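You operate a simulated robot arm through the tools that you are given. There is no shell and no other tool.

You run a simulated two-armed robot. Do the job below in one go: nothing can be reset, and whatever is moved stays where it is left.

Task
Swap the empty polish jar for the spare with the earlier date and run the disc inside on deep.
Fine: empty jar on the round mat, one whole run. Set down upright: polish jar, what you pick out.

The check looks at the end state, three seconds after you hand in, the way a careful person would. Anything else that was tipped, shoved, dropped, spilled or broken makes it a failure.

Robot
Two 7-joint arms with fingered hands on one trunk that stands fixed in place. Base frame: the origin is at the foot of the trunk, x ahead of it, y to its left, z up; the work surface is at about z = 0.86. Readings come in m, degrees, newtons and seconds.
The left shoulder is at [0.03, 0.119, 1.144], the right one opposite. With the tool pointing down near the work surface each hand reaches from about 0.3 to 0.76 m from the base axis, measured 20 degrees to its own side. Payload 3.8 kg a hand.
Tool frame (each hand has its own): the origin (TCP) lies between the finger pads and is the grasp point; the fingertips stand 0.025 m ahead of it; z points along the fingers, y is the line along which they close. Largest opening 0.088 m; the body of the gripper starts 0.029 m behind the TCP. The gripper is a hand of 4 fingers: y runs from the thumb to the fingers, the wrist lies at [-0.013, -0.106, -0.174] in the tool frame.
Orientation is that of the tool frame in the base frame, as a unit quaternion [x, y, z, w]. With the fingers straight down and the wrist toward the robot, the tool's x, y and z point along [0, 1, 0], [1, 0, 0] and [0, 0, -1] of the base frame.

Tools
- The arms move only by the tool servo_tool. It takes "left_series", "right_series" or both (then of equal length, played together; a hand with none holds still); each is a list of rows, each a list of 6 numbers: the turn, a rotation vector about the tool's x, y, z in degrees, then the shift along the tool's x, y, z in m. In form: [[rx, ry, rz, x, y, z], ...]. A call has 1 to 20 rows; each row shifts and turns the commanded pose from where the row before left it, along the tool's axes as they then stand. A row lasts 0.2 s, in which the tool goes at most 0.05 m and 8.6 degrees; a call with a longer step from one row to the next is refused whole. A pose out of reach is approached as far as the arm can. The call stops where the force on the tool passes 40 N (or 10 N more than at its start, if that is more) or the arm is blocked; 0.2 s more then pass. In this call time passes only in rows, and 0.2 s behind the last. The reply holds the time, the measured pose of the TCP, the force on the tool along the base axes, the opening and the grip force, in the units named above and with some noise, with the torque about the TCP (base axes, N m) and any sound that the robot's microphone picked up.
- Cameras (640 x 400 px; columns grow to the right, rows downward): "scene" is now at [0.0585, 0.0017, 1.6978]; the picture's right is [-0.17, -0.99, 0.00], its down [-0.74, 0.12, -0.66] and it looks along [0.65, -0.11, -0.75] (base axes); focal length 310 px, centre (320, 200). "left" rides on the left gripper at [-0.064, -0.083, -0.098] in its tool frame; the picture's right is [-0.62, -0.37, 0.69], its down [0.71, -0.63, 0.30] and it looks along [0.33, 0.68, 0.65] (tool axes); focal length 265 px, centre (320, 200). "right" rides on the right gripper at [0.064, -0.083, -0.098] in its tool frame; the picture's right is [-0.62, 0.37, -0.69], its down [-0.71, -0.63, 0.30] and it looks along [-0.32, 0.68, 0.65] (tool axes); focal length 265 px, centre (320, 200). There is no depth. A picture from a camera that has moved, and an enlarged one, comes with that camera's place and axes in the base frame and with its lens. The place of the scene camera against the robot may be out by one fixed shift of up to 0.018 m in any direction.
- capture(camera): a new picture of that camera. No time passes.
- lift_body(by): slides the trunk up (or, below 0, down) by that many m; the arms and the scene camera ride with it, the base frame stays. It gives what a move gives, with no picture.
- move_fingers(index, middle, ring, thumb_bend, thumb_turn, hand): sets how far each is bent, from 0 (flat) to 1 (curled in); at 0.3 the hand is open as for a grip, at 0.7 the pads meet at the TCP. One left out holds its place. A second passes; each finger stops where it meets its share of the squeeze, and holds until it gets a number again. It is the only way to open and close the hand. It gives what a move gives, with no picture; readings hold the bend of each and the force on the fingers (four entries, about 0 where the hand has none), thumb and palm. thumb_turn goes from beside the hand (0) to across from the fingers (1), as for a grip.
- turn_head(pan, tilt): turns the head with the scene camera to pan (to the left, within 120 degrees either way) and tilt (down, from -29 to 69), counted from straight ahead of the robot. It gives what a move gives.
- close_up(camera, box): a new picture of the part [left, top, right, bottom] of that camera's present view, enlarged. No time passes.
- job_done(): hands the job in; it is judged then, once.

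Places have to be worked out from the pictures, the camera data and where the tool is seen. Open the grippers and draw the arms clear of the work before you hand the job in, unless the task says otherwise.

The tools are called after "Request:" as a command line: name --argument value ..., lists and objects as JSON in quotes. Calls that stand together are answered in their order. servo_tool: Moves the arms, as the interface text tells. Its arguments: {"type":"object","properties":{"left_series":{"type":"array","items":{"type":"array","items":{"type":"number"}}},"right_series":{"type":"array","items":{"type":"array","items":{"type":"number"}}}},"required":[]} The other tools are called the same way: lift_body (by) slides the trunk up or down; move_fingers (index, middle, ring, thumb_bend, thumb_turn, hand) moves the fingers one by one; turn_head (pan, tilt) turns the head that bears the scene camera; capture (camera) takes a picture; close_up (camera, box) takes an enlarged picture of a part of a camera's view; job_done () hands the job in.

At the start:

```text
clock: 0.0
left_tool_pos: [0.4758, 0.0677, 1.2265]
left_tcp_rot: [0.707, 0.707, 0.0, 0.0]
left_contact_force: [0.6, 0.0, 0.5]
left_wrist_torque: [0.0, -0.03, 0.0]
left_gripper_width: 0.0877
left_gripper_force: 0.1
left_shape: jaw
left_bend: [0.3, 0.3, 0.3, 0.3, 0.98]
left_finger forces: [0.0, 0.0, 0.0, 0.1, 0.0, 0.1]
right_tool_pos: [0.3997, -0.287, 1.2612]
right_tcp_rot: [0.707, 0.707, -0.001, 0.0]
right_contact_force: [-0.5, 0.4, 0.5]
right_wrist_torque: [0.0, 0.0, -0.02]
right_gripper_width: 0.0877
right_gripper_force: 0.1
right_shape: jaw
right_bend: [0.3, 0.3, 0.3, 0.3, 0.98]
right_finger forces: [0.0, 0.0, 0.0, 0.0, 0.0, 0.0]
trunk travel left (down, up): [-0.3, 0.29]
head pan, tilt: [-9.5, 48.5]
```

scene: 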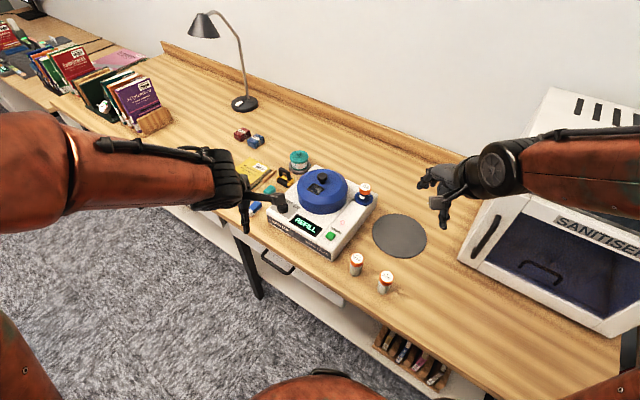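
right: 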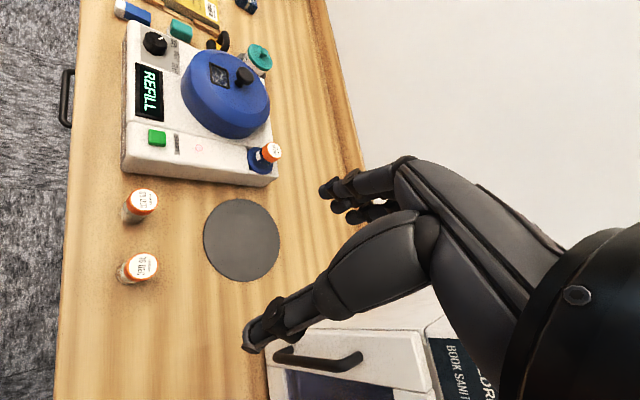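
left: 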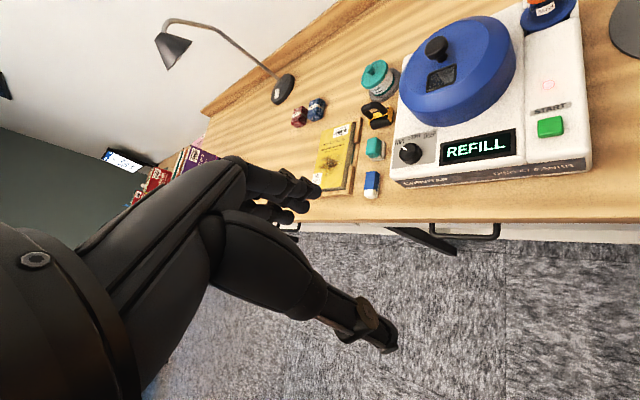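

I see a disc polisher showing REFILL, a jar in its socket, two spare jars on the bench and a round mat. I'll zoom in to read the labels and the dial.

Request:
close_up --camera "scene" --box '[240, 150, 440, 300]'

Request:
close_up --camera "right" --box '[110, 170, 210, 300]'

Request:
close_up --camera "right" --box '[110, 10, 300, 190]'

Request:
close_up --camera "left" --box '[380, 0, 620, 190]'

Request:
close_up --camera "scene" --box '[335, 240, 405, 300]'

```text
2.67 times, centred on (340, 225) of scene
camera zoom: at [0.0585, 0.0017, 1.6978], right [-0.17, -0.99, 0.0], down [-0.74, 0.12, -0.66], along [0.65, -0.11, -0.75], focal length 826 px, centre (267, 133)
```

zoom: 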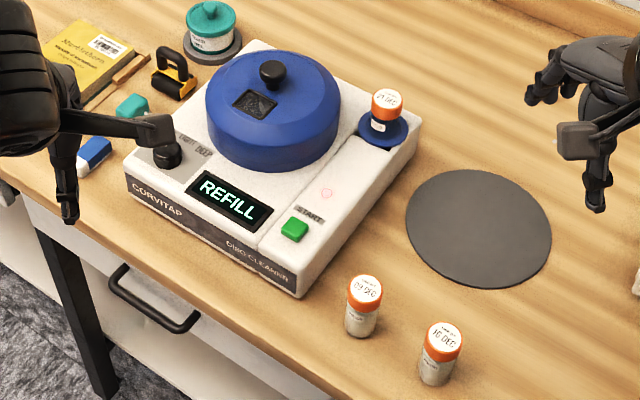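

```text
3.08 times, centred on (160, 235) of right
camera zoom: at [0.3174, -0.2237, 1.3604], right [0.37, -0.62, 0.69], down [-0.63, -0.71, -0.3], along [0.68, -0.32, -0.65], focal length 817 px, centre (812, 92)
```

zoom: 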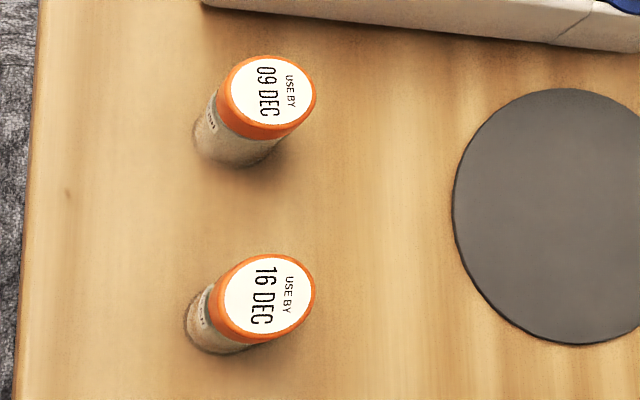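

```text
2.22 times, centred on (205, 100) of right
camera zoom: at [0.3174, -0.2237, 1.3604], right [0.37, -0.62, 0.69], down [-0.63, -0.71, -0.3], along [0.68, -0.32, -0.65], focal length 590 px, centre (576, 422)
```

zoom: 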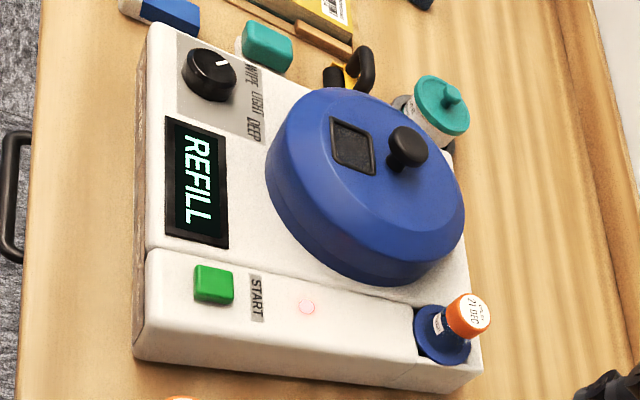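

```text
2.11 times, centred on (500, 95) of left
camera zoom: at [0.392, 0.0037, 1.3257], right [-0.37, -0.62, -0.69], down [-0.63, 0.71, -0.3], along [0.68, 0.33, -0.65], focal length 559 px, centre (-59, 421)
```

zoom: 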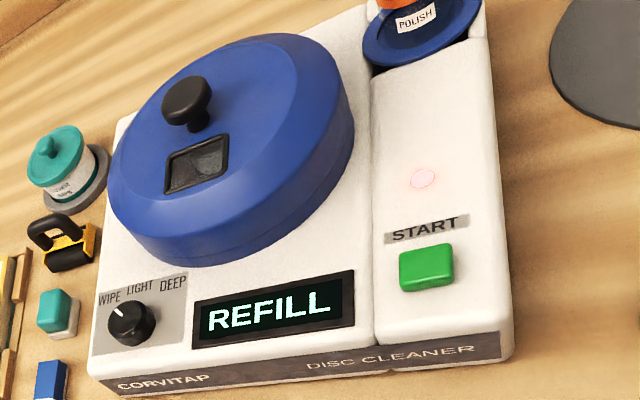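

```text
6.67 times, centred on (370, 270) of scene
camera zoom: at [0.0585, 0.0017, 1.6978], right [-0.17, -0.99, 0.0], down [-0.74, 0.12, -0.66], along [0.65, -0.11, -0.75], focal length 2064 px, centre (-13, -267)
```

zoom: 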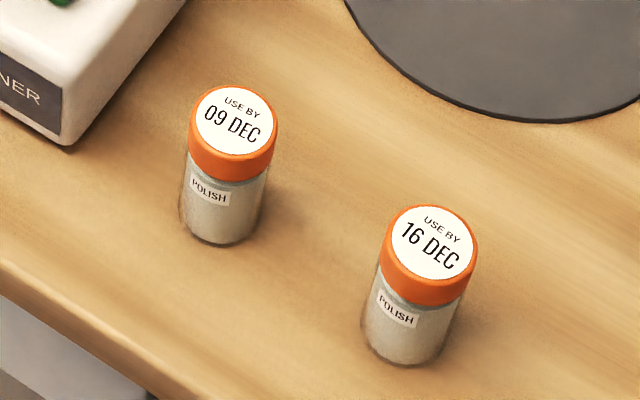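

The cap labels read 09 DEC for the jar near the machine and 16 DEC for the other, so I want 09 DEC. The dial is on WIPE. Next I move the right hand for a second viewpoint so I can triangulate the jars and socket.

Request:
servo_tool --right_series '[[0, 0, 0, -0.0183, 0.025, 0.0275], [0, 0, 0, -0.0183, 0.025, 0.0275], [0, 0, 0, -0.0183, 0.025, 0.0275], [0, 0, 0, -0.0183, 0.025, 0.0275], [0, 0, -8, 0, 0, 0], [0, 0, -8, 0, 0, 0], [0, 0, -8, 0, 0, 0]]'

Request:
capture --camera "right"

Request:
capture --camera "scene"

```text
clock: 1.6
left_tool_pos: [0.4759, 0.0674, 1.2265]
left_tcp_rot: [0.707, 0.707, 0.0, 0.0]
left_contact_force: [-0.1, 0.3, 0.1]
left_wrist_torque: [-0.01, 0.0, 0.02]
left_gripper_width: 0.0878
left_gripper_force: 0.2
left_shape: jaw
left_bend: [0.3, 0.3, 0.3, 0.3, 0.98]
left_finger forces: [0.0, 0.0, 0.0, 0.0, 0.1, 0.0]
right_tool_pos: [0.5005, -0.3612, 1.1521]
right_tcp_rot: [0.544, 0.839, 0.0, 0.0]
right_contact_force: [0.2, -0.4, 0.6]
right_wrist_torque: [0.01, -0.02, 0.02]
right_gripper_width: 0.0877
right_gripper_force: 0.0
right_shape: jaw
right_bend: [0.3, 0.3, 0.3, 0.3, 0.98]
right_finger forces: [0.0, 0.0, 0.0, 0.1, 0.0, 0.0]
trunk travel left (down, up): [-0.3, 0.29]
head pan, tilt: [-9.5, 48.5]
```

```text
taken
camera right: at [0.3978, -0.3378, 1.2504], right [0.59, -0.42, 0.69], down [-0.28, -0.91, -0.31], along [0.76, -0.02, -0.65], focal length 265 px, centre (320, 200)
```

right: 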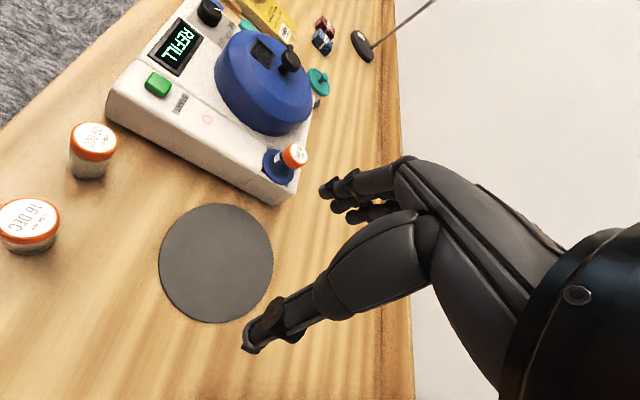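

```text
taken
camera scene: at [0.0588, 0.001, 1.6978], right [-0.17, -0.99, 0.0], down [-0.74, 0.12, -0.66], along [0.65, -0.11, -0.75], focal length 310 px, centre (320, 200)
```

scene: 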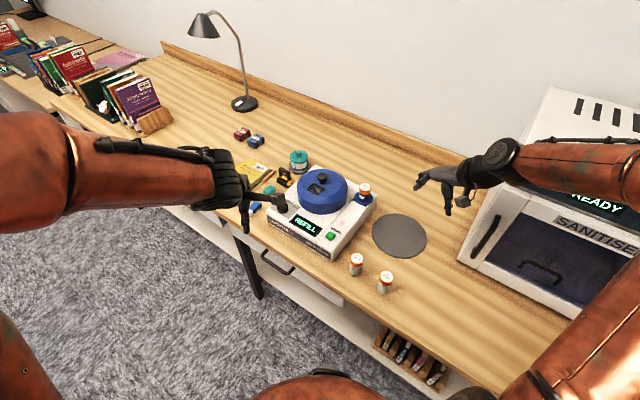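

The new view agrees with my estimates: the 09 DEC jar is about (0.480, -0.193) and the socket jar about (0.71, -0.27). I'll take close-ups from here to refine them.

Request:
close_up --camera "right" --box '[200, 60, 340, 220]'

Request:
close_up --camera "right" --box '[0, 100, 160, 280]'

Request:
close_up --camera "left" --box '[380, 90, 480, 190]'

```text
2.50 times, centred on (270, 140) of right
camera zoom: at [0.3978, -0.3378, 1.2504], right [0.59, -0.42, 0.69], down [-0.28, -0.91, -0.31], along [0.76, -0.02, -0.65], focal length 664 px, centre (445, 350)
```

zoom: 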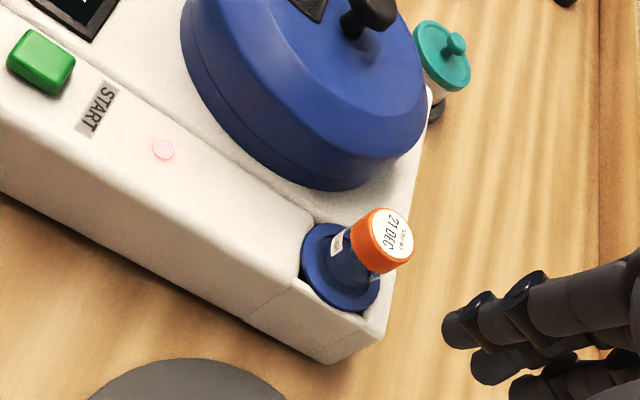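

```text
2.22 times, centred on (80, 190) of right
camera zoom: at [0.3978, -0.3378, 1.2504], right [0.59, -0.42, 0.69], down [-0.28, -0.91, -0.31], along [0.76, -0.02, -0.65], focal length 590 px, centre (853, 222)
```

zoom: 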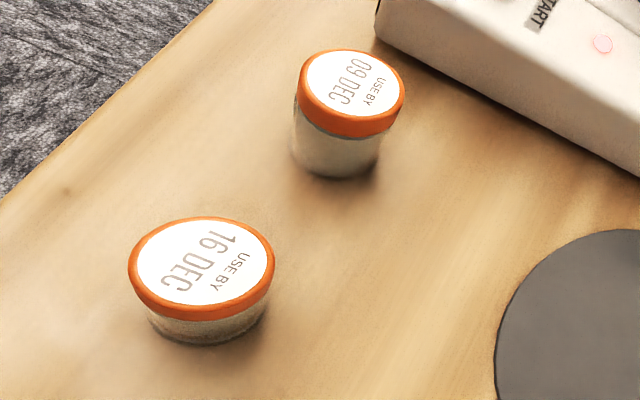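

```text
4.00 times, centred on (430, 140) of left
camera zoom: at [0.3923, 0.0031, 1.3256], right [-0.37, -0.62, -0.69], down [-0.63, 0.71, -0.3], along [0.68, 0.33, -0.65], focal length 1062 px, centre (-120, 440)
```

zoom: 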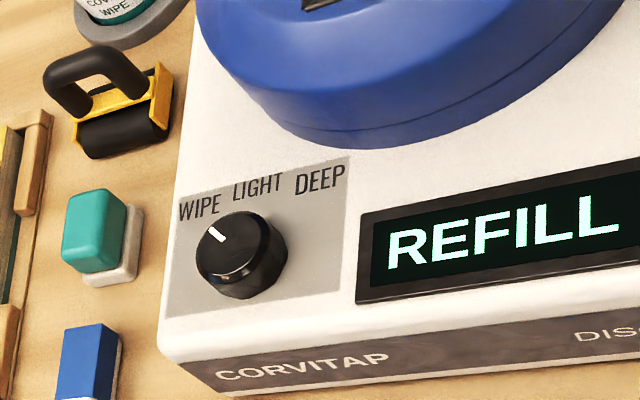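

The refined socket-jar cap top is about (0.703, -0.268, 0.985). I'll square the hand's yaw and bring it above and short of that jar for a nearer look before gripping.

Request:
servo_tool --right_series '[[0, 0, 8, 0, 0, 0], [0, 0, 8, 0, 0, 0], [0, 0, 8, 0, 0, 0], [0, 0, 0, 0.0232, 0.0375, 0.0125], [0, 0, 0, 0.0232, 0.0375, 0.0125], [0, 0, 0, 0.0232, 0.0375, 0.0125], [0, 0, 0, 0.0232, 0.0375, 0.0125]]'

Request:
capture --camera "right"

Request:
close_up --camera "scene" --box '[280, 130, 440, 270]'

```text
clock: 3.2
left_tool_pos: [0.4786, 0.0682, 1.2253]
left_tcp_rot: [0.707, 0.707, -0.001, 0.0]
left_contact_force: [0.5, -1.0, 0.4]
left_wrist_torque: [-0.02, 0.04, 0.04]
left_gripper_width: 0.0876
left_gripper_force: 0.0
left_shape: jaw
left_bend: [0.3, 0.3, 0.3, 0.3, 0.98]
left_finger forces: [0.1, 0.0, 0.1, 0.0, 0.0, 0.1]
right_tool_pos: [0.652, -0.2672, 1.0993]
right_tcp_rot: [0.707, 0.707, 0.0, 0.0]
right_contact_force: [0.5, 0.5, -0.1]
right_wrist_torque: [-0.04, 0.0, 0.0]
right_gripper_width: 0.0878
right_gripper_force: 0.0
right_shape: jaw
right_bend: [0.3, 0.3, 0.3, 0.3, 0.98]
right_finger forces: [0.0, 0.0, 0.0, 0.0, 0.0, 0.1]
trunk travel left (down, up): [-0.3, 0.29]
head pan, tilt: [-9.5, 48.5]
```

```text
taken
camera right: at [0.5703, -0.2029, 1.1982], right [0.37, -0.62, 0.69], down [-0.63, -0.71, -0.3], along [0.68, -0.32, -0.65], focal length 265 px, centre (320, 200)
```

right: 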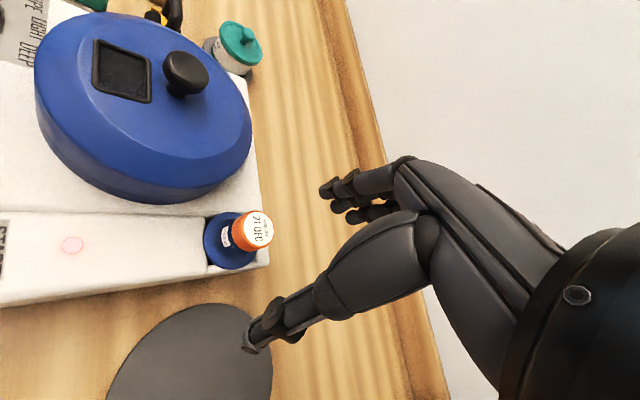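

```text
2.86 times, centred on (360, 200) of scene
camera zoom: at [0.0607, 0.0026, 1.6977], right [-0.17, -0.99, 0.0], down [-0.74, 0.12, -0.66], along [0.65, -0.11, -0.75], focal length 884 px, centre (206, 200)
```

zoom: 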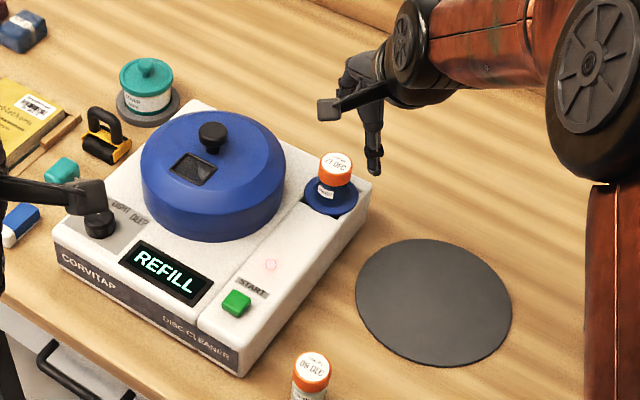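

Request:
close_up --camera "right" --box '[190, 180, 290, 280]'

```text
4.00 times, centred on (240, 230) of right
camera zoom: at [0.5703, -0.2029, 1.1982], right [0.37, -0.62, 0.69], down [-0.63, -0.71, -0.3], along [0.68, -0.32, -0.65], focal length 1062 px, centre (640, 80)
```

zoom: 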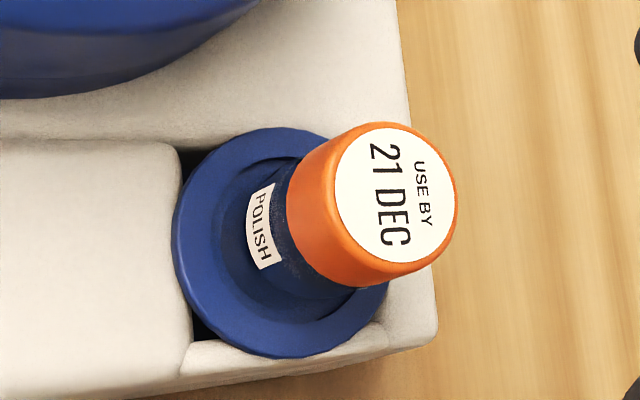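

The three views agree: the empty jar's cap top is (0.703, -0.268, 0.984), and the collar rim is near z 0.93. I move the open hand over it and stop with the fingertips just above the cap to check alignment.

Request:
servo_tool --right_series '[[0, 0, 0, -0.0005, 0.0255, 0], [0, 0, 0, -0.0005, 0.0255, 0], [0, 0, 0, 0, 0, 0.035], [0, 0, 0, 0, 0, 0.034], [0, 0, 0, 0, 0, 0]]'

Request:
capture --camera "right"

Request:
close_up --camera "scene" --box '[300, 130, 440, 250]'

```text
clock: 4.4
left_tool_pos: [0.476, 0.0682, 1.2274]
left_tcp_rot: [0.708, 0.707, 0.0, 0.001]
left_contact_force: [0.7, 0.3, 0.4]
left_wrist_torque: [0.02, 0.0, 0.0]
left_gripper_width: 0.0876
left_gripper_force: 0.0
left_shape: jaw
left_bend: [0.3, 0.3, 0.3, 0.3, 0.98]
left_finger forces: [0.1, 0.1, 0.0, 0.0, 0.1, 0.0]
right_tool_pos: [0.7028, -0.2668, 1.0289]
right_tcp_rot: [0.706, 0.708, -0.001, 0.0]
right_contact_force: [0.3, 0.2, -0.1]
right_wrist_torque: [0.02, 0.02, 0.01]
right_gripper_width: 0.0876
right_gripper_force: 0.0
right_shape: jaw
right_bend: [0.3, 0.3, 0.3, 0.3, 0.98]
right_finger forces: [0.1, 0.0, 0.1, 0.0, 0.0, 0.0]
trunk travel left (down, up): [-0.3, 0.29]
head pan, tilt: [-9.5, 48.5]
```

```text
taken
camera right: at [0.6184, -0.2035, 1.1277], right [0.37, -0.62, 0.69], down [-0.63, -0.71, -0.3], along [0.68, -0.32, -0.65], focal length 265 px, centre (320, 200)
```

right: 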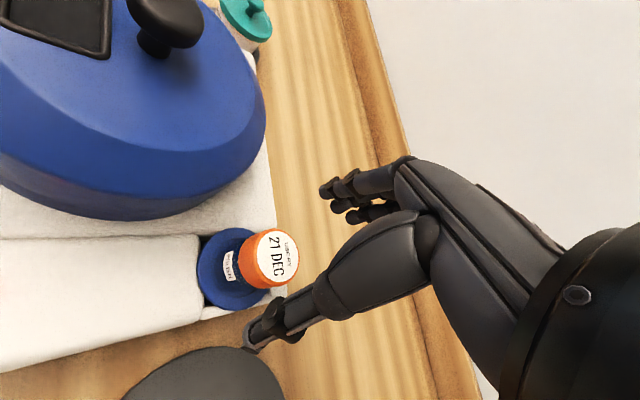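

```text
3.33 times, centred on (370, 190) of scene
camera zoom: at [0.0581, 0.0019, 1.6979], right [-0.17, -0.99, 0.0], down [-0.74, 0.12, -0.66], along [0.65, -0.11, -0.75], focal length 1032 px, centre (153, 233)
```

zoom: 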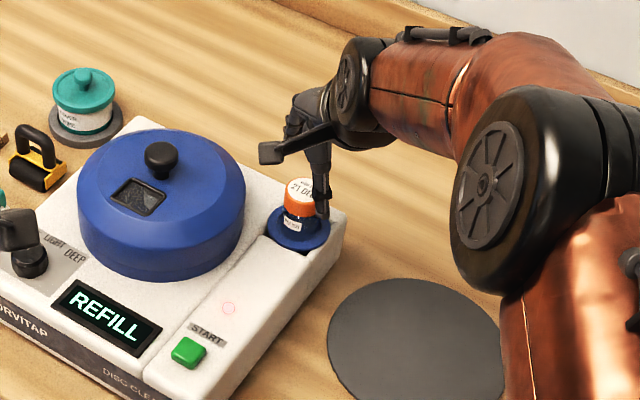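

The cap appears at (278, 257), and I predicted (276, 256), so the hand is centred. I descend to grip height with the TCP at z ≈ 0.972.

Request:
servo_tool --right_series '[[0, 0, 0, 0, 0, 0.015], [0, 0, 0, 0, 0, 0.015], [0, 0, 0, 0, 0, 0.014], [0, 0, 0, 0, 0, 0.012], [0, 0, 0, 0, 0, 0]]'

Request:
capture --camera "right"

```text
clock: 5.6
left_tool_pos: [0.4764, 0.0681, 1.2274]
left_tcp_rot: [0.706, 0.708, 0.0, 0.0]
left_contact_force: [-0.2, -0.7, -0.7]
left_wrist_torque: [0.0, 0.0, 0.02]
left_gripper_width: 0.0877
left_gripper_force: 0.1
left_shape: jaw
left_bend: [0.3, 0.3, 0.3, 0.3, 0.98]
left_finger forces: [0.0, 0.1, 0.0, 0.0, 0.0, 0.0]
right_tool_pos: [0.7029, -0.2672, 0.9742]
right_tcp_rot: [0.707, 0.707, 0.0, 0.0]
right_contact_force: [0.3, -0.5, -0.2]
right_wrist_torque: [-0.01, 0.01, 0.03]
right_gripper_width: 0.0878
right_gripper_force: 0.1
right_shape: jaw
right_bend: [0.3, 0.3, 0.3, 0.3, 0.98]
right_finger forces: [0.0, 0.0, 0.1, 0.1, 0.0, 0.0]
trunk travel left (down, up): [-0.3, 0.29]
head pan, tilt: [-9.5, 48.5]
```

```text
taken
camera right: at [0.6183, -0.2041, 1.0741], right [0.37, -0.62, 0.69], down [-0.63, -0.71, -0.3], along [0.68, -0.32, -0.65], focal length 265 px, centre (320, 200)
```

right: 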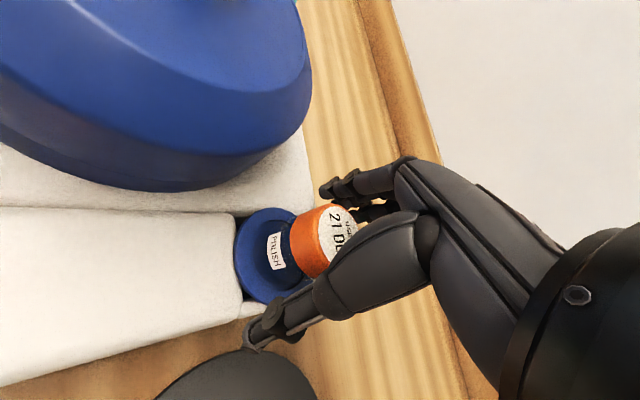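

The cap sits between thumb and fingers with no contact force. I close the hand on it now.

Request:
move_fingers --hand "right" --index 0.65 --middle 0.65 --ring 0.65 --thumb_bend 0.65 --thumb_turn 1

Request:
capture --camera "right"

```text
clock: 6.6
left_tool_pos: [0.4764, 0.0676, 1.226]
left_tcp_rot: [0.707, 0.707, -0.001, 0.0]
left_contact_force: [0.1, -0.6, -0.8]
left_wrist_torque: [0.0, 0.0, 0.02]
left_gripper_width: 0.0876
left_gripper_force: 0.1
left_shape: jaw
left_bend: [0.3, 0.3, 0.3, 0.3, 0.98]
left_finger forces: [0.0, 0.0, 0.0, 0.0, 0.0, 0.0]
right_tool_pos: [0.7011, -0.2675, 0.9756]
right_tcp_rot: [0.707, 0.707, 0.0, 0.0]
right_contact_force: [0.8, -0.7, 0.9]
right_wrist_torque: [-0.01, -0.04, 0.0]
right_gripper_width: 0.029
right_gripper_force: 8.7
right_shape: fingers
right_bend: [0.57, 0.6, 0.65, 0.55, 1.0]
right_finger forces: [4.6, 3.8, 0.1, 0.1, 8.1, 0.0]
trunk travel left (down, up): [-0.3, 0.29]
head pan, tilt: [-9.5, 48.5]
```

```text
taken
camera right: at [0.6184, -0.2041, 1.0741], right [0.37, -0.62, 0.69], down [-0.63, -0.71, -0.3], along [0.68, -0.32, -0.65], focal length 265 px, centre (320, 200)
```

right: 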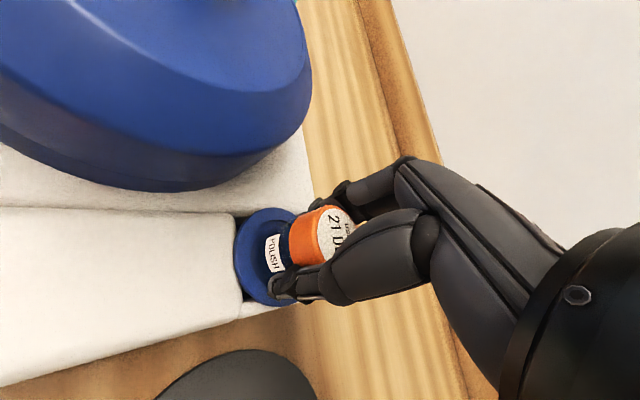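

The grip is firm at 8.7 N across index, middle and thumb. I lift straight up slowly and watch the forces.

Request:
servo_tool --right_series '[[0, 0, 0, 0, 0, -0.008], [0, 0, 0, 0, 0, -0.01], [0, 0, 0, 0, 0, -0.015], [0, 0, 0, 0, 0, -0.02], [0, 0, 0, 0, 0, 0]]'

Request:
capture --camera "right"

Request:
close_up --camera "scene" --box '[300, 130, 440, 250]'

```text
clock: 7.8
left_tool_pos: [0.4755, 0.0674, 1.226]
left_tcp_rot: [0.707, 0.707, 0.0, 0.0]
left_contact_force: [0.6, 0.0, 0.8]
left_wrist_torque: [0.01, 0.04, 0.03]
left_gripper_width: 0.0879
left_gripper_force: 0.0
left_shape: jaw
left_bend: [0.3, 0.3, 0.3, 0.3, 0.98]
left_finger forces: [0.0, 0.0, 0.1, 0.0, 0.1, 0.1]
right_tool_pos: [0.7014, -0.2705, 1.0297]
right_tcp_rot: [0.706, 0.708, 0.0, -0.001]
right_contact_force: [0.2, -0.3, -0.4]
right_wrist_torque: [0.01, -0.01, 0.02]
right_gripper_width: 0.0293
right_gripper_force: 7.8
right_shape: fingers
right_bend: [0.57, 0.6, 0.65, 0.55, 1.0]
right_finger forces: [4.5, 3.6, 0.0, 0.0, 8.1, 0.1]
trunk travel left (down, up): [-0.3, 0.29]
head pan, tilt: [-9.5, 48.5]
```

```text
taken
camera right: at [0.6186, -0.2065, 1.1284], right [0.37, -0.62, 0.69], down [-0.63, -0.71, -0.3], along [0.68, -0.32, -0.65], focal length 265 px, centre (320, 200)
```

right: 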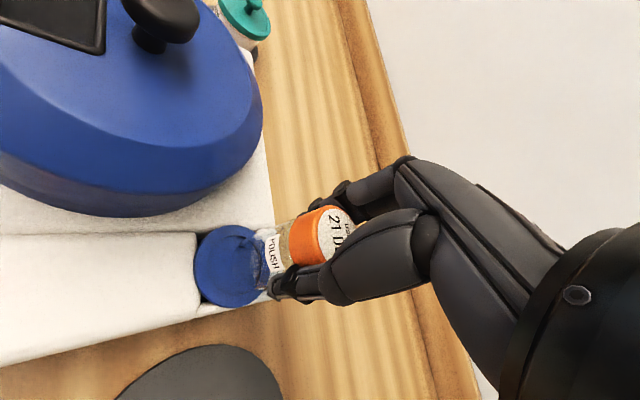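

```text
3.33 times, centred on (370, 190) of scene
camera zoom: at [0.0592, 0.0016, 1.6978], right [-0.17, -0.99, 0.0], down [-0.74, 0.12, -0.66], along [0.65, -0.11, -0.75], focal length 1032 px, centre (153, 233)
```

zoom: 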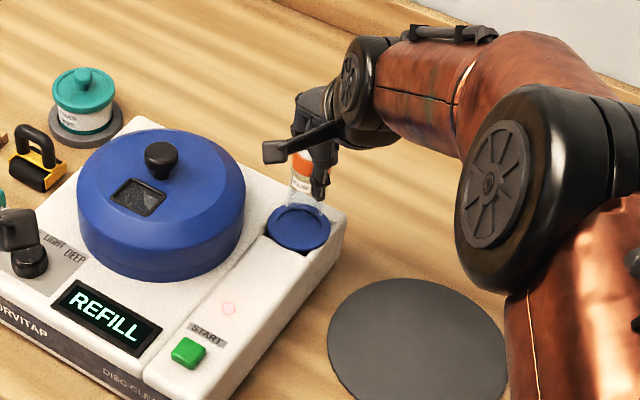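

The jar is out of the seat. I lift higher and take close-ups of the seat and the jar's base.

Request:
servo_tool --right_series '[[0, 0, 0, 0, 0, -0.025], [0, 0, 0, 0, 0, -0.025], [0, 0, 0, 0, 0, 0]]'

Request:
close_up --camera "right" --box '[140, 160, 360, 360]'

Request:
close_up --camera "scene" --box '[335, 130, 405, 220]'

```text
clock: 8.6
left_tool_pos: [0.4761, 0.0672, 1.2262]
left_tcp_rot: [0.707, 0.707, 0.001, 0.001]
left_contact_force: [-0.7, -0.2, 0.5]
left_wrist_torque: [-0.02, 0.01, 0.01]
left_gripper_width: 0.0878
left_gripper_force: 0.1
left_shape: jaw
left_bend: [0.3, 0.3, 0.3, 0.3, 0.98]
left_finger forces: [0.1, 0.1, 0.0, 0.1, 0.0, 0.1]
right_tool_pos: [0.7003, -0.2686, 1.0771]
right_tcp_rot: [0.707, 0.707, 0.0, 0.0]
right_contact_force: [-0.8, 0.0, -1.4]
right_wrist_torque: [-0.01, 0.0, 0.0]
right_gripper_width: 0.0295
right_gripper_force: 8.3
right_shape: fingers
right_bend: [0.57, 0.6, 0.65, 0.55, 1.0]
right_finger forces: [4.5, 3.7, 0.0, 0.0, 8.1, 0.1]
trunk travel left (down, up): [-0.3, 0.29]
head pan, tilt: [-9.5, 48.5]
```

```text
2.00 times, centred on (250, 260) of right
camera zoom: at [0.6167, -0.205, 1.176], right [0.37, -0.62, 0.69], down [-0.63, -0.71, -0.3], along [0.68, -0.32, -0.65], focal length 531 px, centre (460, 80)
```

zoom: 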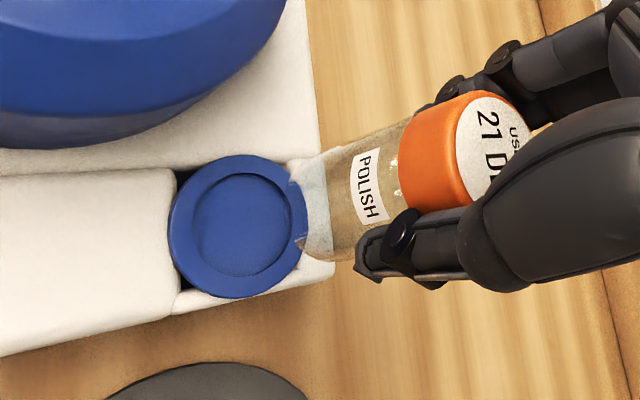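

```text
4.44 times, centred on (370, 175) of scene
camera zoom: at [0.0592, 0.0015, 1.6978], right [-0.17, -0.99, 0.0], down [-0.74, 0.12, -0.66], along [0.65, -0.11, -0.75], focal length 1376 px, centre (98, 311)
```

zoom: 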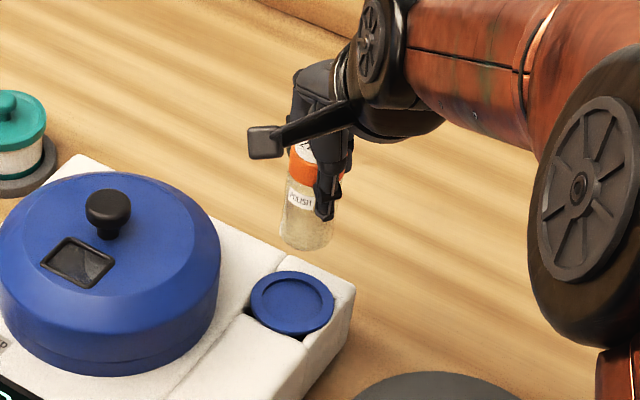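

The seat is a blue cup centred near (0.701, -0.268) with an inner diameter of about 44 mm, and the jar is roughly 84 mm tall. I carry the empty jar over to the mat at about (0.577, -0.363).

Request:
servo_tool --right_series '[[0, 0, 0, -0.0235, -0.031, 0], [0, 0, 0, -0.0235, -0.031, 0], [0, 0, 0, -0.0235, -0.031, 0], [0, 0, 0, -0.0235, -0.031, 0], [0, 0, 0, 0, 0, 0]]'

Request:
capture --camera "right"

Request:
capture --camera "scene"

```text
clock: 9.8
left_tool_pos: [0.4767, 0.0685, 1.2258]
left_tcp_rot: [0.706, 0.708, 0.0, 0.001]
left_contact_force: [0.4, 0.2, -0.3]
left_wrist_torque: [0.0, 0.02, 0.01]
left_gripper_width: 0.0876
left_gripper_force: 0.1
left_shape: jaw
left_bend: [0.3, 0.3, 0.3, 0.3, 0.98]
left_finger forces: [0.0, 0.1, 0.1, 0.0, 0.1, 0.0]
right_tool_pos: [0.5789, -0.3627, 1.0782]
right_tcp_rot: [0.707, 0.707, 0.001, 0.0]
right_contact_force: [0.0, 0.3, -0.5]
right_wrist_torque: [0.04, 0.0, 0.0]
right_gripper_width: 0.0293
right_gripper_force: 8.3
right_shape: fingers
right_bend: [0.57, 0.6, 0.65, 0.55, 1.0]
right_finger forces: [4.5, 3.6, 0.0, 0.0, 8.0, 0.1]
trunk travel left (down, up): [-0.3, 0.29]
head pan, tilt: [-9.5, 48.5]
```

```text
taken
camera right: at [0.4959, -0.2997, 1.1776], right [0.37, -0.62, 0.69], down [-0.63, -0.72, -0.3], along [0.68, -0.32, -0.65], focal length 265 px, centre (320, 200)
```

right: 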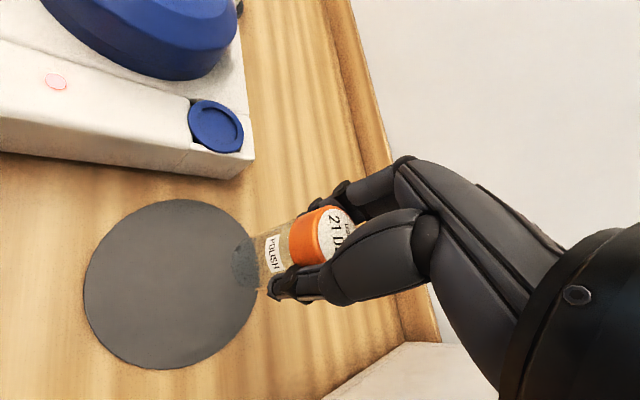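

```text
taken
camera scene: at [0.0598, 0.0027, 1.6978], right [-0.17, -0.99, 0.0], down [-0.74, 0.12, -0.66], along [0.65, -0.11, -0.75], focal length 310 px, centre (320, 200)
```

scene: 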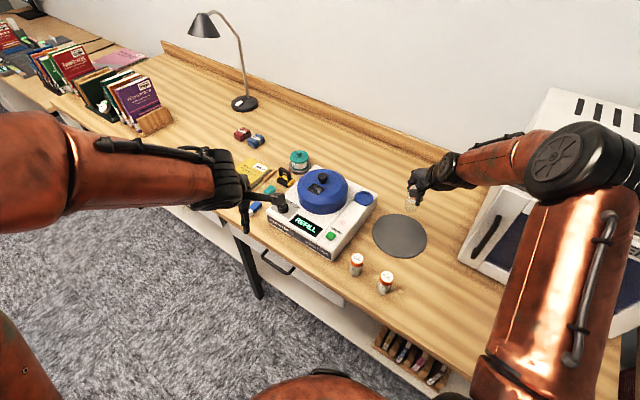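

I'm over the mat, but the forearm passes near the sanitiser. I turn the head to look at that clearance before lowering.

Request:
turn_head --pan -45 --tilt 40

Request:
capture --camera "scene"

```text
clock: 10.8
left_tool_pos: [0.4766, 0.0674, 1.226]
left_tcp_rot: [0.706, 0.708, 0.0, 0.0]
left_contact_force: [0.2, -0.1, -0.2]
left_wrist_torque: [-0.01, -0.03, -0.02]
left_gripper_width: 0.0874
left_gripper_force: 0.1
left_shape: jaw
left_bend: [0.3, 0.3, 0.3, 0.3, 0.98]
left_finger forces: [0.0, 0.0, 0.1, 0.0, 0.0, 0.0]
right_tool_pos: [0.5791, -0.3642, 1.0785]
right_tcp_rot: [0.706, 0.708, -0.001, 0.0]
right_contact_force: [-0.1, -0.6, 0.2]
right_wrist_torque: [0.01, 0.05, -0.05]
right_gripper_width: 0.0291
right_gripper_force: 8.4
right_shape: fingers
right_bend: [0.57, 0.6, 0.65, 0.55, 1.0]
right_finger forces: [4.5, 3.5, 0.0, 0.0, 7.9, 0.0]
trunk travel left (down, up): [-0.3, 0.29]
head pan, tilt: [-45.0, 40.0]
```

```text
taken
camera scene: at [0.0418, -0.0453, 1.7099], right [-0.71, -0.71, 0.0], down [-0.46, 0.45, -0.77], along [0.54, -0.54, -0.64], focal length 310 px, centre (320, 200)
```

scene: 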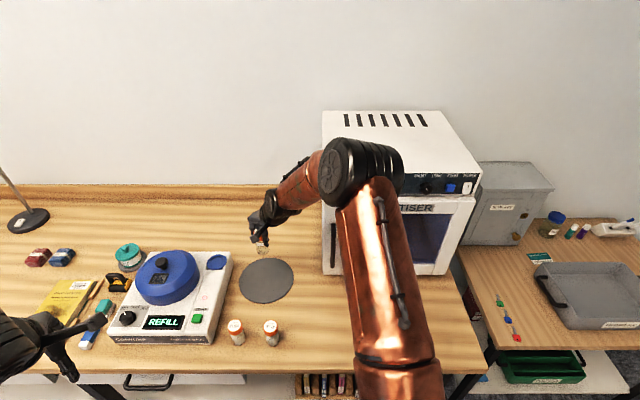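

The sanitiser's top is at about z 1.20, but the elbow and forearm stay in front of its face, so lowering is clear. I descend to just above the mat.

Request:
servo_tool --right_series '[[0, 0, 0, 0.002, -0.004, 0.03], [0, 0, 0, 0, 0, 0.035], [0, 0, 0, 0, 0, 0.035], [0, 0, 0, 0, 0, 0.022], [0, 0, 0, 0, 0, 0]]'

Request:
close_up --camera "scene" --box '[210, 210, 310, 310]'

Request:
capture --camera "right"

```text
clock: 12.0
left_tool_pos: [0.4759, 0.0691, 1.2264]
left_tcp_rot: [0.707, 0.708, 0.0, 0.0]
left_contact_force: [0.1, -0.5, -0.8]
left_wrist_torque: [0.0, -0.03, 0.0]
left_gripper_width: 0.0875
left_gripper_force: 0.1
left_shape: jaw
left_bend: [0.3, 0.3, 0.3, 0.3, 0.98]
left_finger forces: [0.0, 0.0, 0.0, 0.1, 0.0, 0.1]
right_tool_pos: [0.5747, -0.3627, 0.9578]
right_tcp_rot: [0.706, 0.708, 0.0, 0.0]
right_contact_force: [-0.9, 0.0, -1.0]
right_wrist_torque: [0.0, 0.02, 0.0]
right_gripper_width: 0.029
right_gripper_force: 7.9
right_shape: fingers
right_bend: [0.57, 0.6, 0.65, 0.55, 1.0]
right_finger forces: [4.3, 3.6, 0.0, 0.0, 7.9, 0.0]
trunk travel left (down, up): [-0.3, 0.29]
head pan, tilt: [-45.0, 40.0]
```

```text
4.00 times, centred on (260, 260) of scene
camera zoom: at [0.0413, -0.0453, 1.71], right [-0.71, -0.71, 0.0], down [-0.45, 0.45, -0.77], along [0.54, -0.54, -0.64], focal length 1238 px, centre (560, -40)
```

zoom: 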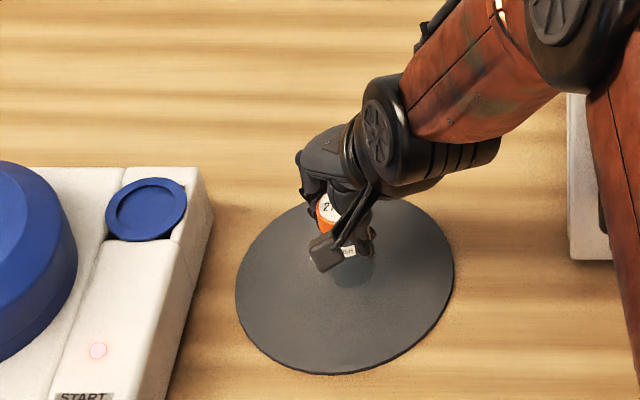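

```text
taken
camera right: at [0.4916, -0.2993, 1.0556], right [0.37, -0.62, 0.69], down [-0.63, -0.72, -0.3], along [0.68, -0.32, -0.65], focal length 265 px, centre (320, 200)
```

right: 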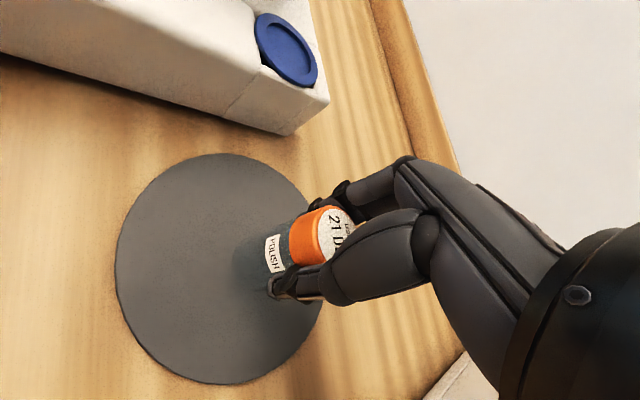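

The jar is over the mat's centre area with about 15–20 mm to go. I lower in small steps, checking the force.

Request:
servo_tool --right_series '[[0, 0, 0, 0, 0, 0.007], [0, 0, 0, 0, 0, 0.004], [0, 0, 0, 0, 0, 0]]'

Request:
servo_tool --right_series '[[0, 0, 0, 0, 0, 0.003], [0, 0, 0, 0, 0, 0]]'

Request:
close_up --camera "right" --box '[220, 180, 380, 320]'

```text
clock: 12.8
left_tool_pos: [0.4757, 0.068, 1.226]
left_tcp_rot: [0.707, 0.707, 0.0, 0.001]
left_contact_force: [0.6, 0.3, 0.3]
left_wrist_torque: [0.0, 0.0, -0.04]
left_gripper_width: 0.0874
left_gripper_force: 0.1
left_shape: jaw
left_bend: [0.3, 0.3, 0.3, 0.3, 0.98]
left_finger forces: [0.0, 0.0, 0.0, 0.0, 0.0, 0.1]
right_tool_pos: [0.5747, -0.3611, 0.947]
right_tcp_rot: [0.707, 0.707, 0.0, 0.0]
right_contact_force: [0.3, 0.0, -0.1]
right_wrist_torque: [-0.03, 0.0, 0.0]
right_gripper_width: 0.0291
right_gripper_force: 7.4
right_shape: fingers
right_bend: [0.57, 0.6, 0.65, 0.55, 1.0]
right_finger forces: [4.4, 3.7, 0.0, 0.0, 7.9, 0.1]
trunk travel left (down, up): [-0.3, 0.29]
head pan, tilt: [-45.0, 40.0]
```

```text
clock: 13.4
left_tool_pos: [0.4764, 0.0688, 1.2272]
left_tcp_rot: [0.707, 0.707, 0.001, 0.001]
left_contact_force: [0.3, 0.3, 0.8]
left_wrist_torque: [0.03, 0.0, 0.0]
left_gripper_width: 0.0881
left_gripper_force: 0.1
left_shape: jaw
left_bend: [0.3, 0.3, 0.3, 0.3, 0.98]
left_finger forces: [0.0, 0.0, 0.0, 0.0, 0.0, 0.0]
right_tool_pos: [0.575, -0.3615, 0.9438]
right_tcp_rot: [0.707, 0.707, 0.001, 0.001]
right_contact_force: [0.5, 0.2, -1.1]
right_wrist_torque: [0.01, 0.01, -0.02]
right_gripper_width: 0.0291
right_gripper_force: 8.2
right_shape: fingers
right_bend: [0.57, 0.6, 0.65, 0.55, 1.0]
right_finger forces: [4.4, 3.6, 0.0, 0.0, 8.0, 0.1]
trunk travel left (down, up): [-0.3, 0.29]
head pan, tilt: [-45.0, 40.0]
```

```text
2.86 times, centred on (300, 250) of right
camera zoom: at [0.491, -0.2981, 1.0423], right [0.37, -0.62, 0.69], down [-0.63, -0.71, -0.3], along [0.68, -0.32, -0.65], focal length 758 px, centre (377, 57)
```

zoom: 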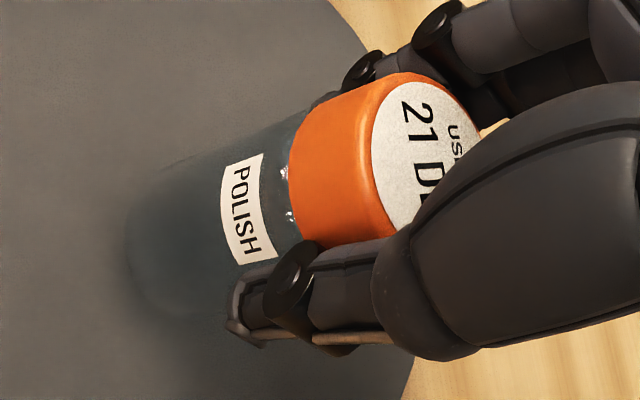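

No contact yet; the base is close and its shadow is tight. I continue down in 3 mm steps.

Request:
servo_tool --right_series '[[0, 0, 0, 0, 0, 0.003], [0, 0, 0, 0, 0, 0]]'

Request:
servo_tool --right_series '[[0, 0, 0, 0, 0, 0.002], [0, 0, 0, 0, 0, 0]]'

```text
clock: 14.0
left_tool_pos: [0.4762, 0.068, 1.2258]
left_tcp_rot: [0.707, 0.707, 0.0, 0.0]
left_contact_force: [0.8, 0.4, -0.4]
left_wrist_torque: [-0.01, 0.04, 0.05]
left_gripper_width: 0.0876
left_gripper_force: 0.1
left_shape: jaw
left_bend: [0.3, 0.3, 0.3, 0.3, 0.98]
left_finger forces: [0.0, 0.1, 0.0, 0.0, 0.0, 0.0]
right_tool_pos: [0.5738, -0.3603, 0.9413]
right_tcp_rot: [0.707, 0.707, 0.0, 0.0]
right_contact_force: [-1.0, -1.0, -1.3]
right_wrist_torque: [0.01, -0.01, -0.03]
right_gripper_width: 0.0289
right_gripper_force: 7.9
right_shape: fingers
right_bend: [0.57, 0.6, 0.65, 0.55, 1.0]
right_finger forces: [4.4, 3.5, 0.0, 0.0, 7.9, 0.0]
trunk travel left (down, up): [-0.3, 0.29]
head pan, tilt: [-45.0, 40.0]
```

```text
clock: 14.6
left_tool_pos: [0.476, 0.0693, 1.2267]
left_tcp_rot: [0.707, 0.707, 0.0, 0.0]
left_contact_force: [0.4, 0.2, -1.3]
left_wrist_torque: [0.04, 0.04, -0.01]
left_gripper_width: 0.0874
left_gripper_force: 0.0
left_shape: jaw
left_bend: [0.3, 0.3, 0.3, 0.3, 0.98]
left_finger forces: [0.0, 0.0, 0.1, 0.0, 0.0, 0.1]
right_tool_pos: [0.5742, -0.3596, 0.9387]
right_tcp_rot: [0.707, 0.707, 0.0, 0.0]
right_contact_force: [-0.2, -0.1, -1.7]
right_wrist_torque: [0.01, -0.01, 0.02]
right_gripper_width: 0.0292
right_gripper_force: 7.5
right_shape: fingers
right_bend: [0.57, 0.6, 0.65, 0.55, 1.0]
right_finger forces: [4.4, 3.6, 0.0, 0.1, 7.9, 0.1]
trunk travel left (down, up): [-0.3, 0.29]
head pan, tilt: [-45.0, 40.0]
```

Request:
servo_tool --right_series '[[0, 0, 0, 0, 0, 0.002], [0, 0, 0, 0, 0, 0]]'

Request:
servo_tool --right_series '[[0, 0, 0, 0, 0, 0.002], [0, 0, 0, 0, 0, 0]]'

Request:
close_up --camera "right" --box '[220, 180, 380, 320]'

```text
clock: 15.2
left_tool_pos: [0.4767, 0.0681, 1.2265]
left_tcp_rot: [0.707, 0.707, 0.0, -0.001]
left_contact_force: [-0.1, -0.2, 0.2]
left_wrist_torque: [0.02, -0.01, -0.01]
left_gripper_width: 0.0876
left_gripper_force: 0.1
left_shape: jaw
left_bend: [0.3, 0.3, 0.3, 0.3, 0.98]
left_finger forces: [0.0, 0.0, 0.0, 0.1, 0.0, 0.0]
right_tool_pos: [0.5742, -0.359, 0.9364]
right_tcp_rot: [0.707, 0.707, 0.0, -0.001]
right_contact_force: [0.7, 0.5, -0.8]
right_wrist_torque: [-0.01, 0.01, 0.01]
right_gripper_width: 0.0291
right_gripper_force: 8.0
right_shape: fingers
right_bend: [0.57, 0.6, 0.65, 0.55, 1.0]
right_finger forces: [4.4, 3.5, 0.0, 0.0, 7.9, 0.0]
trunk travel left (down, up): [-0.3, 0.29]
head pan, tilt: [-45.0, 40.0]
```

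```text
clock: 15.8
left_tool_pos: [0.4763, 0.0682, 1.2258]
left_tcp_rot: [0.707, 0.708, 0.0, -0.001]
left_contact_force: [-0.7, 0.6, -0.8]
left_wrist_torque: [-0.01, 0.03, 0.01]
left_gripper_width: 0.0877
left_gripper_force: 0.1
left_shape: jaw
left_bend: [0.3, 0.3, 0.3, 0.3, 0.98]
left_finger forces: [0.0, 0.0, 0.0, 0.0, 0.0, 0.0]
right_tool_pos: [0.5726, -0.3578, 0.9355]
right_tcp_rot: [0.707, 0.708, 0.0, 0.0]
right_contact_force: [0.1, -1.0, -1.2]
right_wrist_torque: [0.01, -0.01, -0.01]
right_gripper_width: 0.0293
right_gripper_force: 7.8
right_shape: fingers
right_bend: [0.57, 0.6, 0.65, 0.55, 1.0]
right_finger forces: [4.5, 3.6, 0.1, 0.0, 7.9, 0.0]
trunk travel left (down, up): [-0.3, 0.29]
head pan, tilt: [-45.0, 40.0]
```

```text
2.86 times, centred on (300, 250) of right
camera zoom: at [0.4906, -0.2959, 1.0339], right [0.37, -0.62, 0.69], down [-0.63, -0.71, -0.3], along [0.68, -0.32, -0.65], focal length 758 px, centre (377, 57)
```

zoom: 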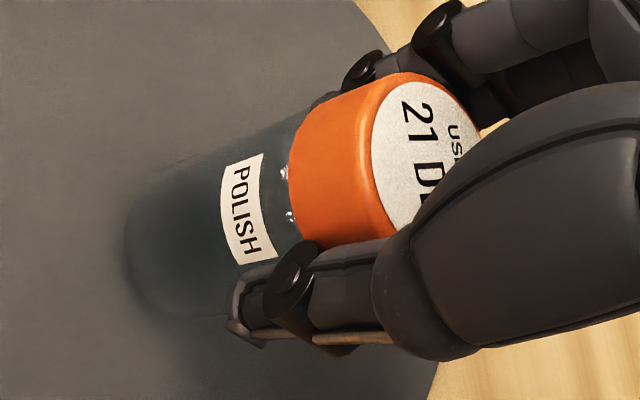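

Request:
servo_tool --right_series '[[0, 0, 0, 0, 0, 0.002], [0, 0, 0, 0, 0, 0]]'

Request:
close_up --camera "scene" --box '[230, 230, 300, 300]'

```text
clock: 16.4
left_tool_pos: [0.4757, 0.0681, 1.2265]
left_tcp_rot: [0.707, 0.707, 0.0, 0.001]
left_contact_force: [0.6, 0.2, 0.4]
left_wrist_torque: [-0.01, -0.03, -0.03]
left_gripper_width: 0.0876
left_gripper_force: 0.1
left_shape: jaw
left_bend: [0.3, 0.3, 0.3, 0.3, 0.98]
left_finger forces: [0.0, 0.0, 0.1, 0.0, 0.0, 0.0]
right_tool_pos: [0.5751, -0.3588, 0.9336]
right_tcp_rot: [0.707, 0.707, 0.0, 0.0]
right_contact_force: [0.1, -0.3, -1.7]
right_wrist_torque: [-0.02, 0.0, -0.01]
right_gripper_width: 0.0291
right_gripper_force: 8.5
right_shape: fingers
right_bend: [0.57, 0.6, 0.65, 0.55, 1.0]
right_finger forces: [4.4, 3.6, 0.1, 0.1, 7.9, 0.0]
trunk travel left (down, up): [-0.3, 0.29]
head pan, tilt: [-45.0, 40.0]
```

```text
5.71 times, centred on (265, 265) of scene
camera zoom: at [0.0416, -0.0455, 1.7099], right [-0.71, -0.71, 0.0], down [-0.45, 0.45, -0.77], along [0.54, -0.54, -0.64], focal length 1769 px, centre (634, -171)
```

zoom: 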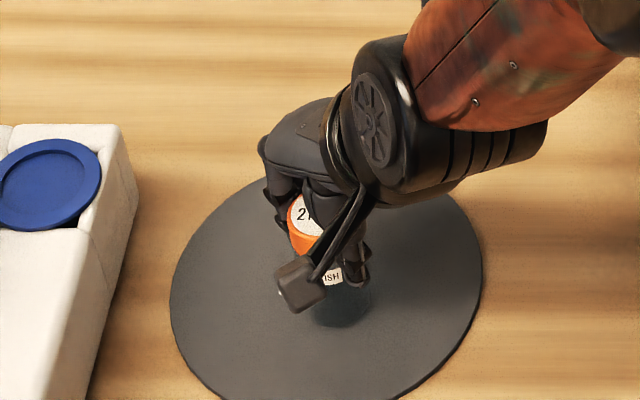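

Still no contact at TCP z 0.934. I step down further.

Request:
servo_tool --right_series '[[0, 0, 0, 0, 0, 0.002], [0, 0, 0, 0, 0, 0]]'

Request:
servo_tool --right_series '[[0, 0, 0, 0, 0, 0.002], [0, 0, 0, 0, 0, 0]]'

```text
clock: 17.0
left_tool_pos: [0.4768, 0.0693, 1.2264]
left_tcp_rot: [0.707, 0.707, 0.0, 0.0]
left_contact_force: [-0.3, 0.2, -0.4]
left_wrist_torque: [-0.01, 0.02, 0.02]
left_gripper_width: 0.0875
left_gripper_force: 0.1
left_shape: jaw
left_bend: [0.3, 0.3, 0.3, 0.3, 0.98]
left_finger forces: [0.0, 0.0, 0.1, 0.1, 0.0, 0.0]
right_tool_pos: [0.5752, -0.359, 0.9304]
right_tcp_rot: [0.707, 0.707, 0.0, 0.0]
right_contact_force: [0.0, -0.6, -1.1]
right_wrist_torque: [-0.01, 0.02, 0.02]
right_gripper_width: 0.029
right_gripper_force: 7.7
right_shape: fingers
right_bend: [0.57, 0.6, 0.65, 0.55, 1.0]
right_finger forces: [4.4, 3.6, 0.0, 0.0, 7.9, 0.0]
trunk travel left (down, up): [-0.3, 0.29]
head pan, tilt: [-45.0, 40.0]
```

```text
clock: 17.6
left_tool_pos: [0.4768, 0.0671, 1.2267]
left_tcp_rot: [0.707, 0.707, -0.001, -0.001]
left_contact_force: [-0.6, 0.9, -1.3]
left_wrist_torque: [0.0, -0.01, 0.0]
left_gripper_width: 0.0876
left_gripper_force: 0.0
left_shape: jaw
left_bend: [0.3, 0.3, 0.3, 0.3, 0.98]
left_finger forces: [0.1, 0.0, 0.0, 0.0, 0.1, 0.0]
right_tool_pos: [0.5756, -0.3588, 0.9281]
right_tcp_rot: [0.707, 0.708, 0.0, 0.0]
right_contact_force: [-0.4, 0.1, 2.9]
right_wrist_torque: [0.01, -0.01, 0.0]
right_gripper_width: 0.0292
right_gripper_force: 8.1
right_shape: fingers
right_bend: [0.57, 0.6, 0.65, 0.55, 1.0]
right_finger forces: [4.5, 3.6, 0.0, 0.1, 8.5, 0.0]
trunk travel left (down, up): [-0.3, 0.29]
head pan, tilt: [-45.0, 40.0]
```

Contact at z ≈ 0.928 (+3 N upward) means the jar is standing on the mat. I open the hand gently.

Request:
move_fingers --hand "right" --index 0.3 --middle 0.3 --ring 0.3 --thumb_bend 0.3

Request:
capture --camera "right"

```text
clock: 18.6
left_tool_pos: [0.477, 0.0687, 1.2255]
left_tcp_rot: [0.707, 0.707, 0.0, 0.0]
left_contact_force: [-0.1, 0.5, -0.2]
left_wrist_torque: [-0.02, 0.03, 0.02]
left_gripper_width: 0.0875
left_gripper_force: 0.0
left_shape: jaw
left_bend: [0.3, 0.3, 0.3, 0.3, 0.98]
left_finger forces: [0.0, 0.1, 0.1, 0.0, 0.1, 0.0]
right_tool_pos: [0.5746, -0.3579, 0.9283]
right_tcp_rot: [0.708, 0.707, 0.0, 0.0]
right_contact_force: [-0.3, 0.5, 0.2]
right_wrist_torque: [0.04, -0.04, 0.01]
right_gripper_width: 0.0844
right_gripper_force: 0.0
right_shape: fingers
right_bend: [0.3, 0.3, 0.3, 0.3, 0.98]
right_finger forces: [0.0, 0.1, 0.0, 0.0, 0.0, 0.0]
trunk travel left (down, up): [-0.3, 0.29]
head pan, tilt: [-45.0, 40.0]
```

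```text
taken
camera right: at [0.4907, -0.2959, 1.0274], right [0.37, -0.62, 0.69], down [-0.63, -0.71, -0.3], along [0.68, -0.32, -0.65], focal length 265 px, centre (320, 200)
```

right: 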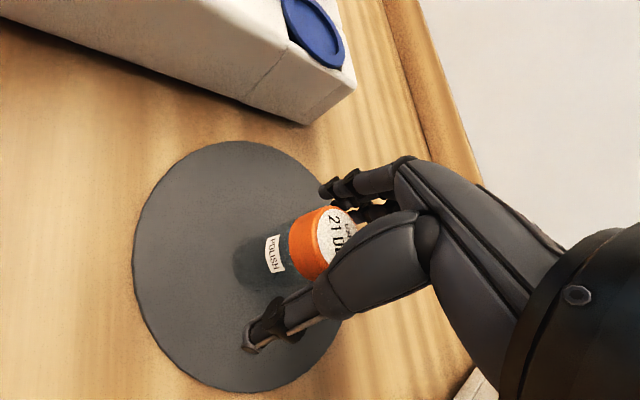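

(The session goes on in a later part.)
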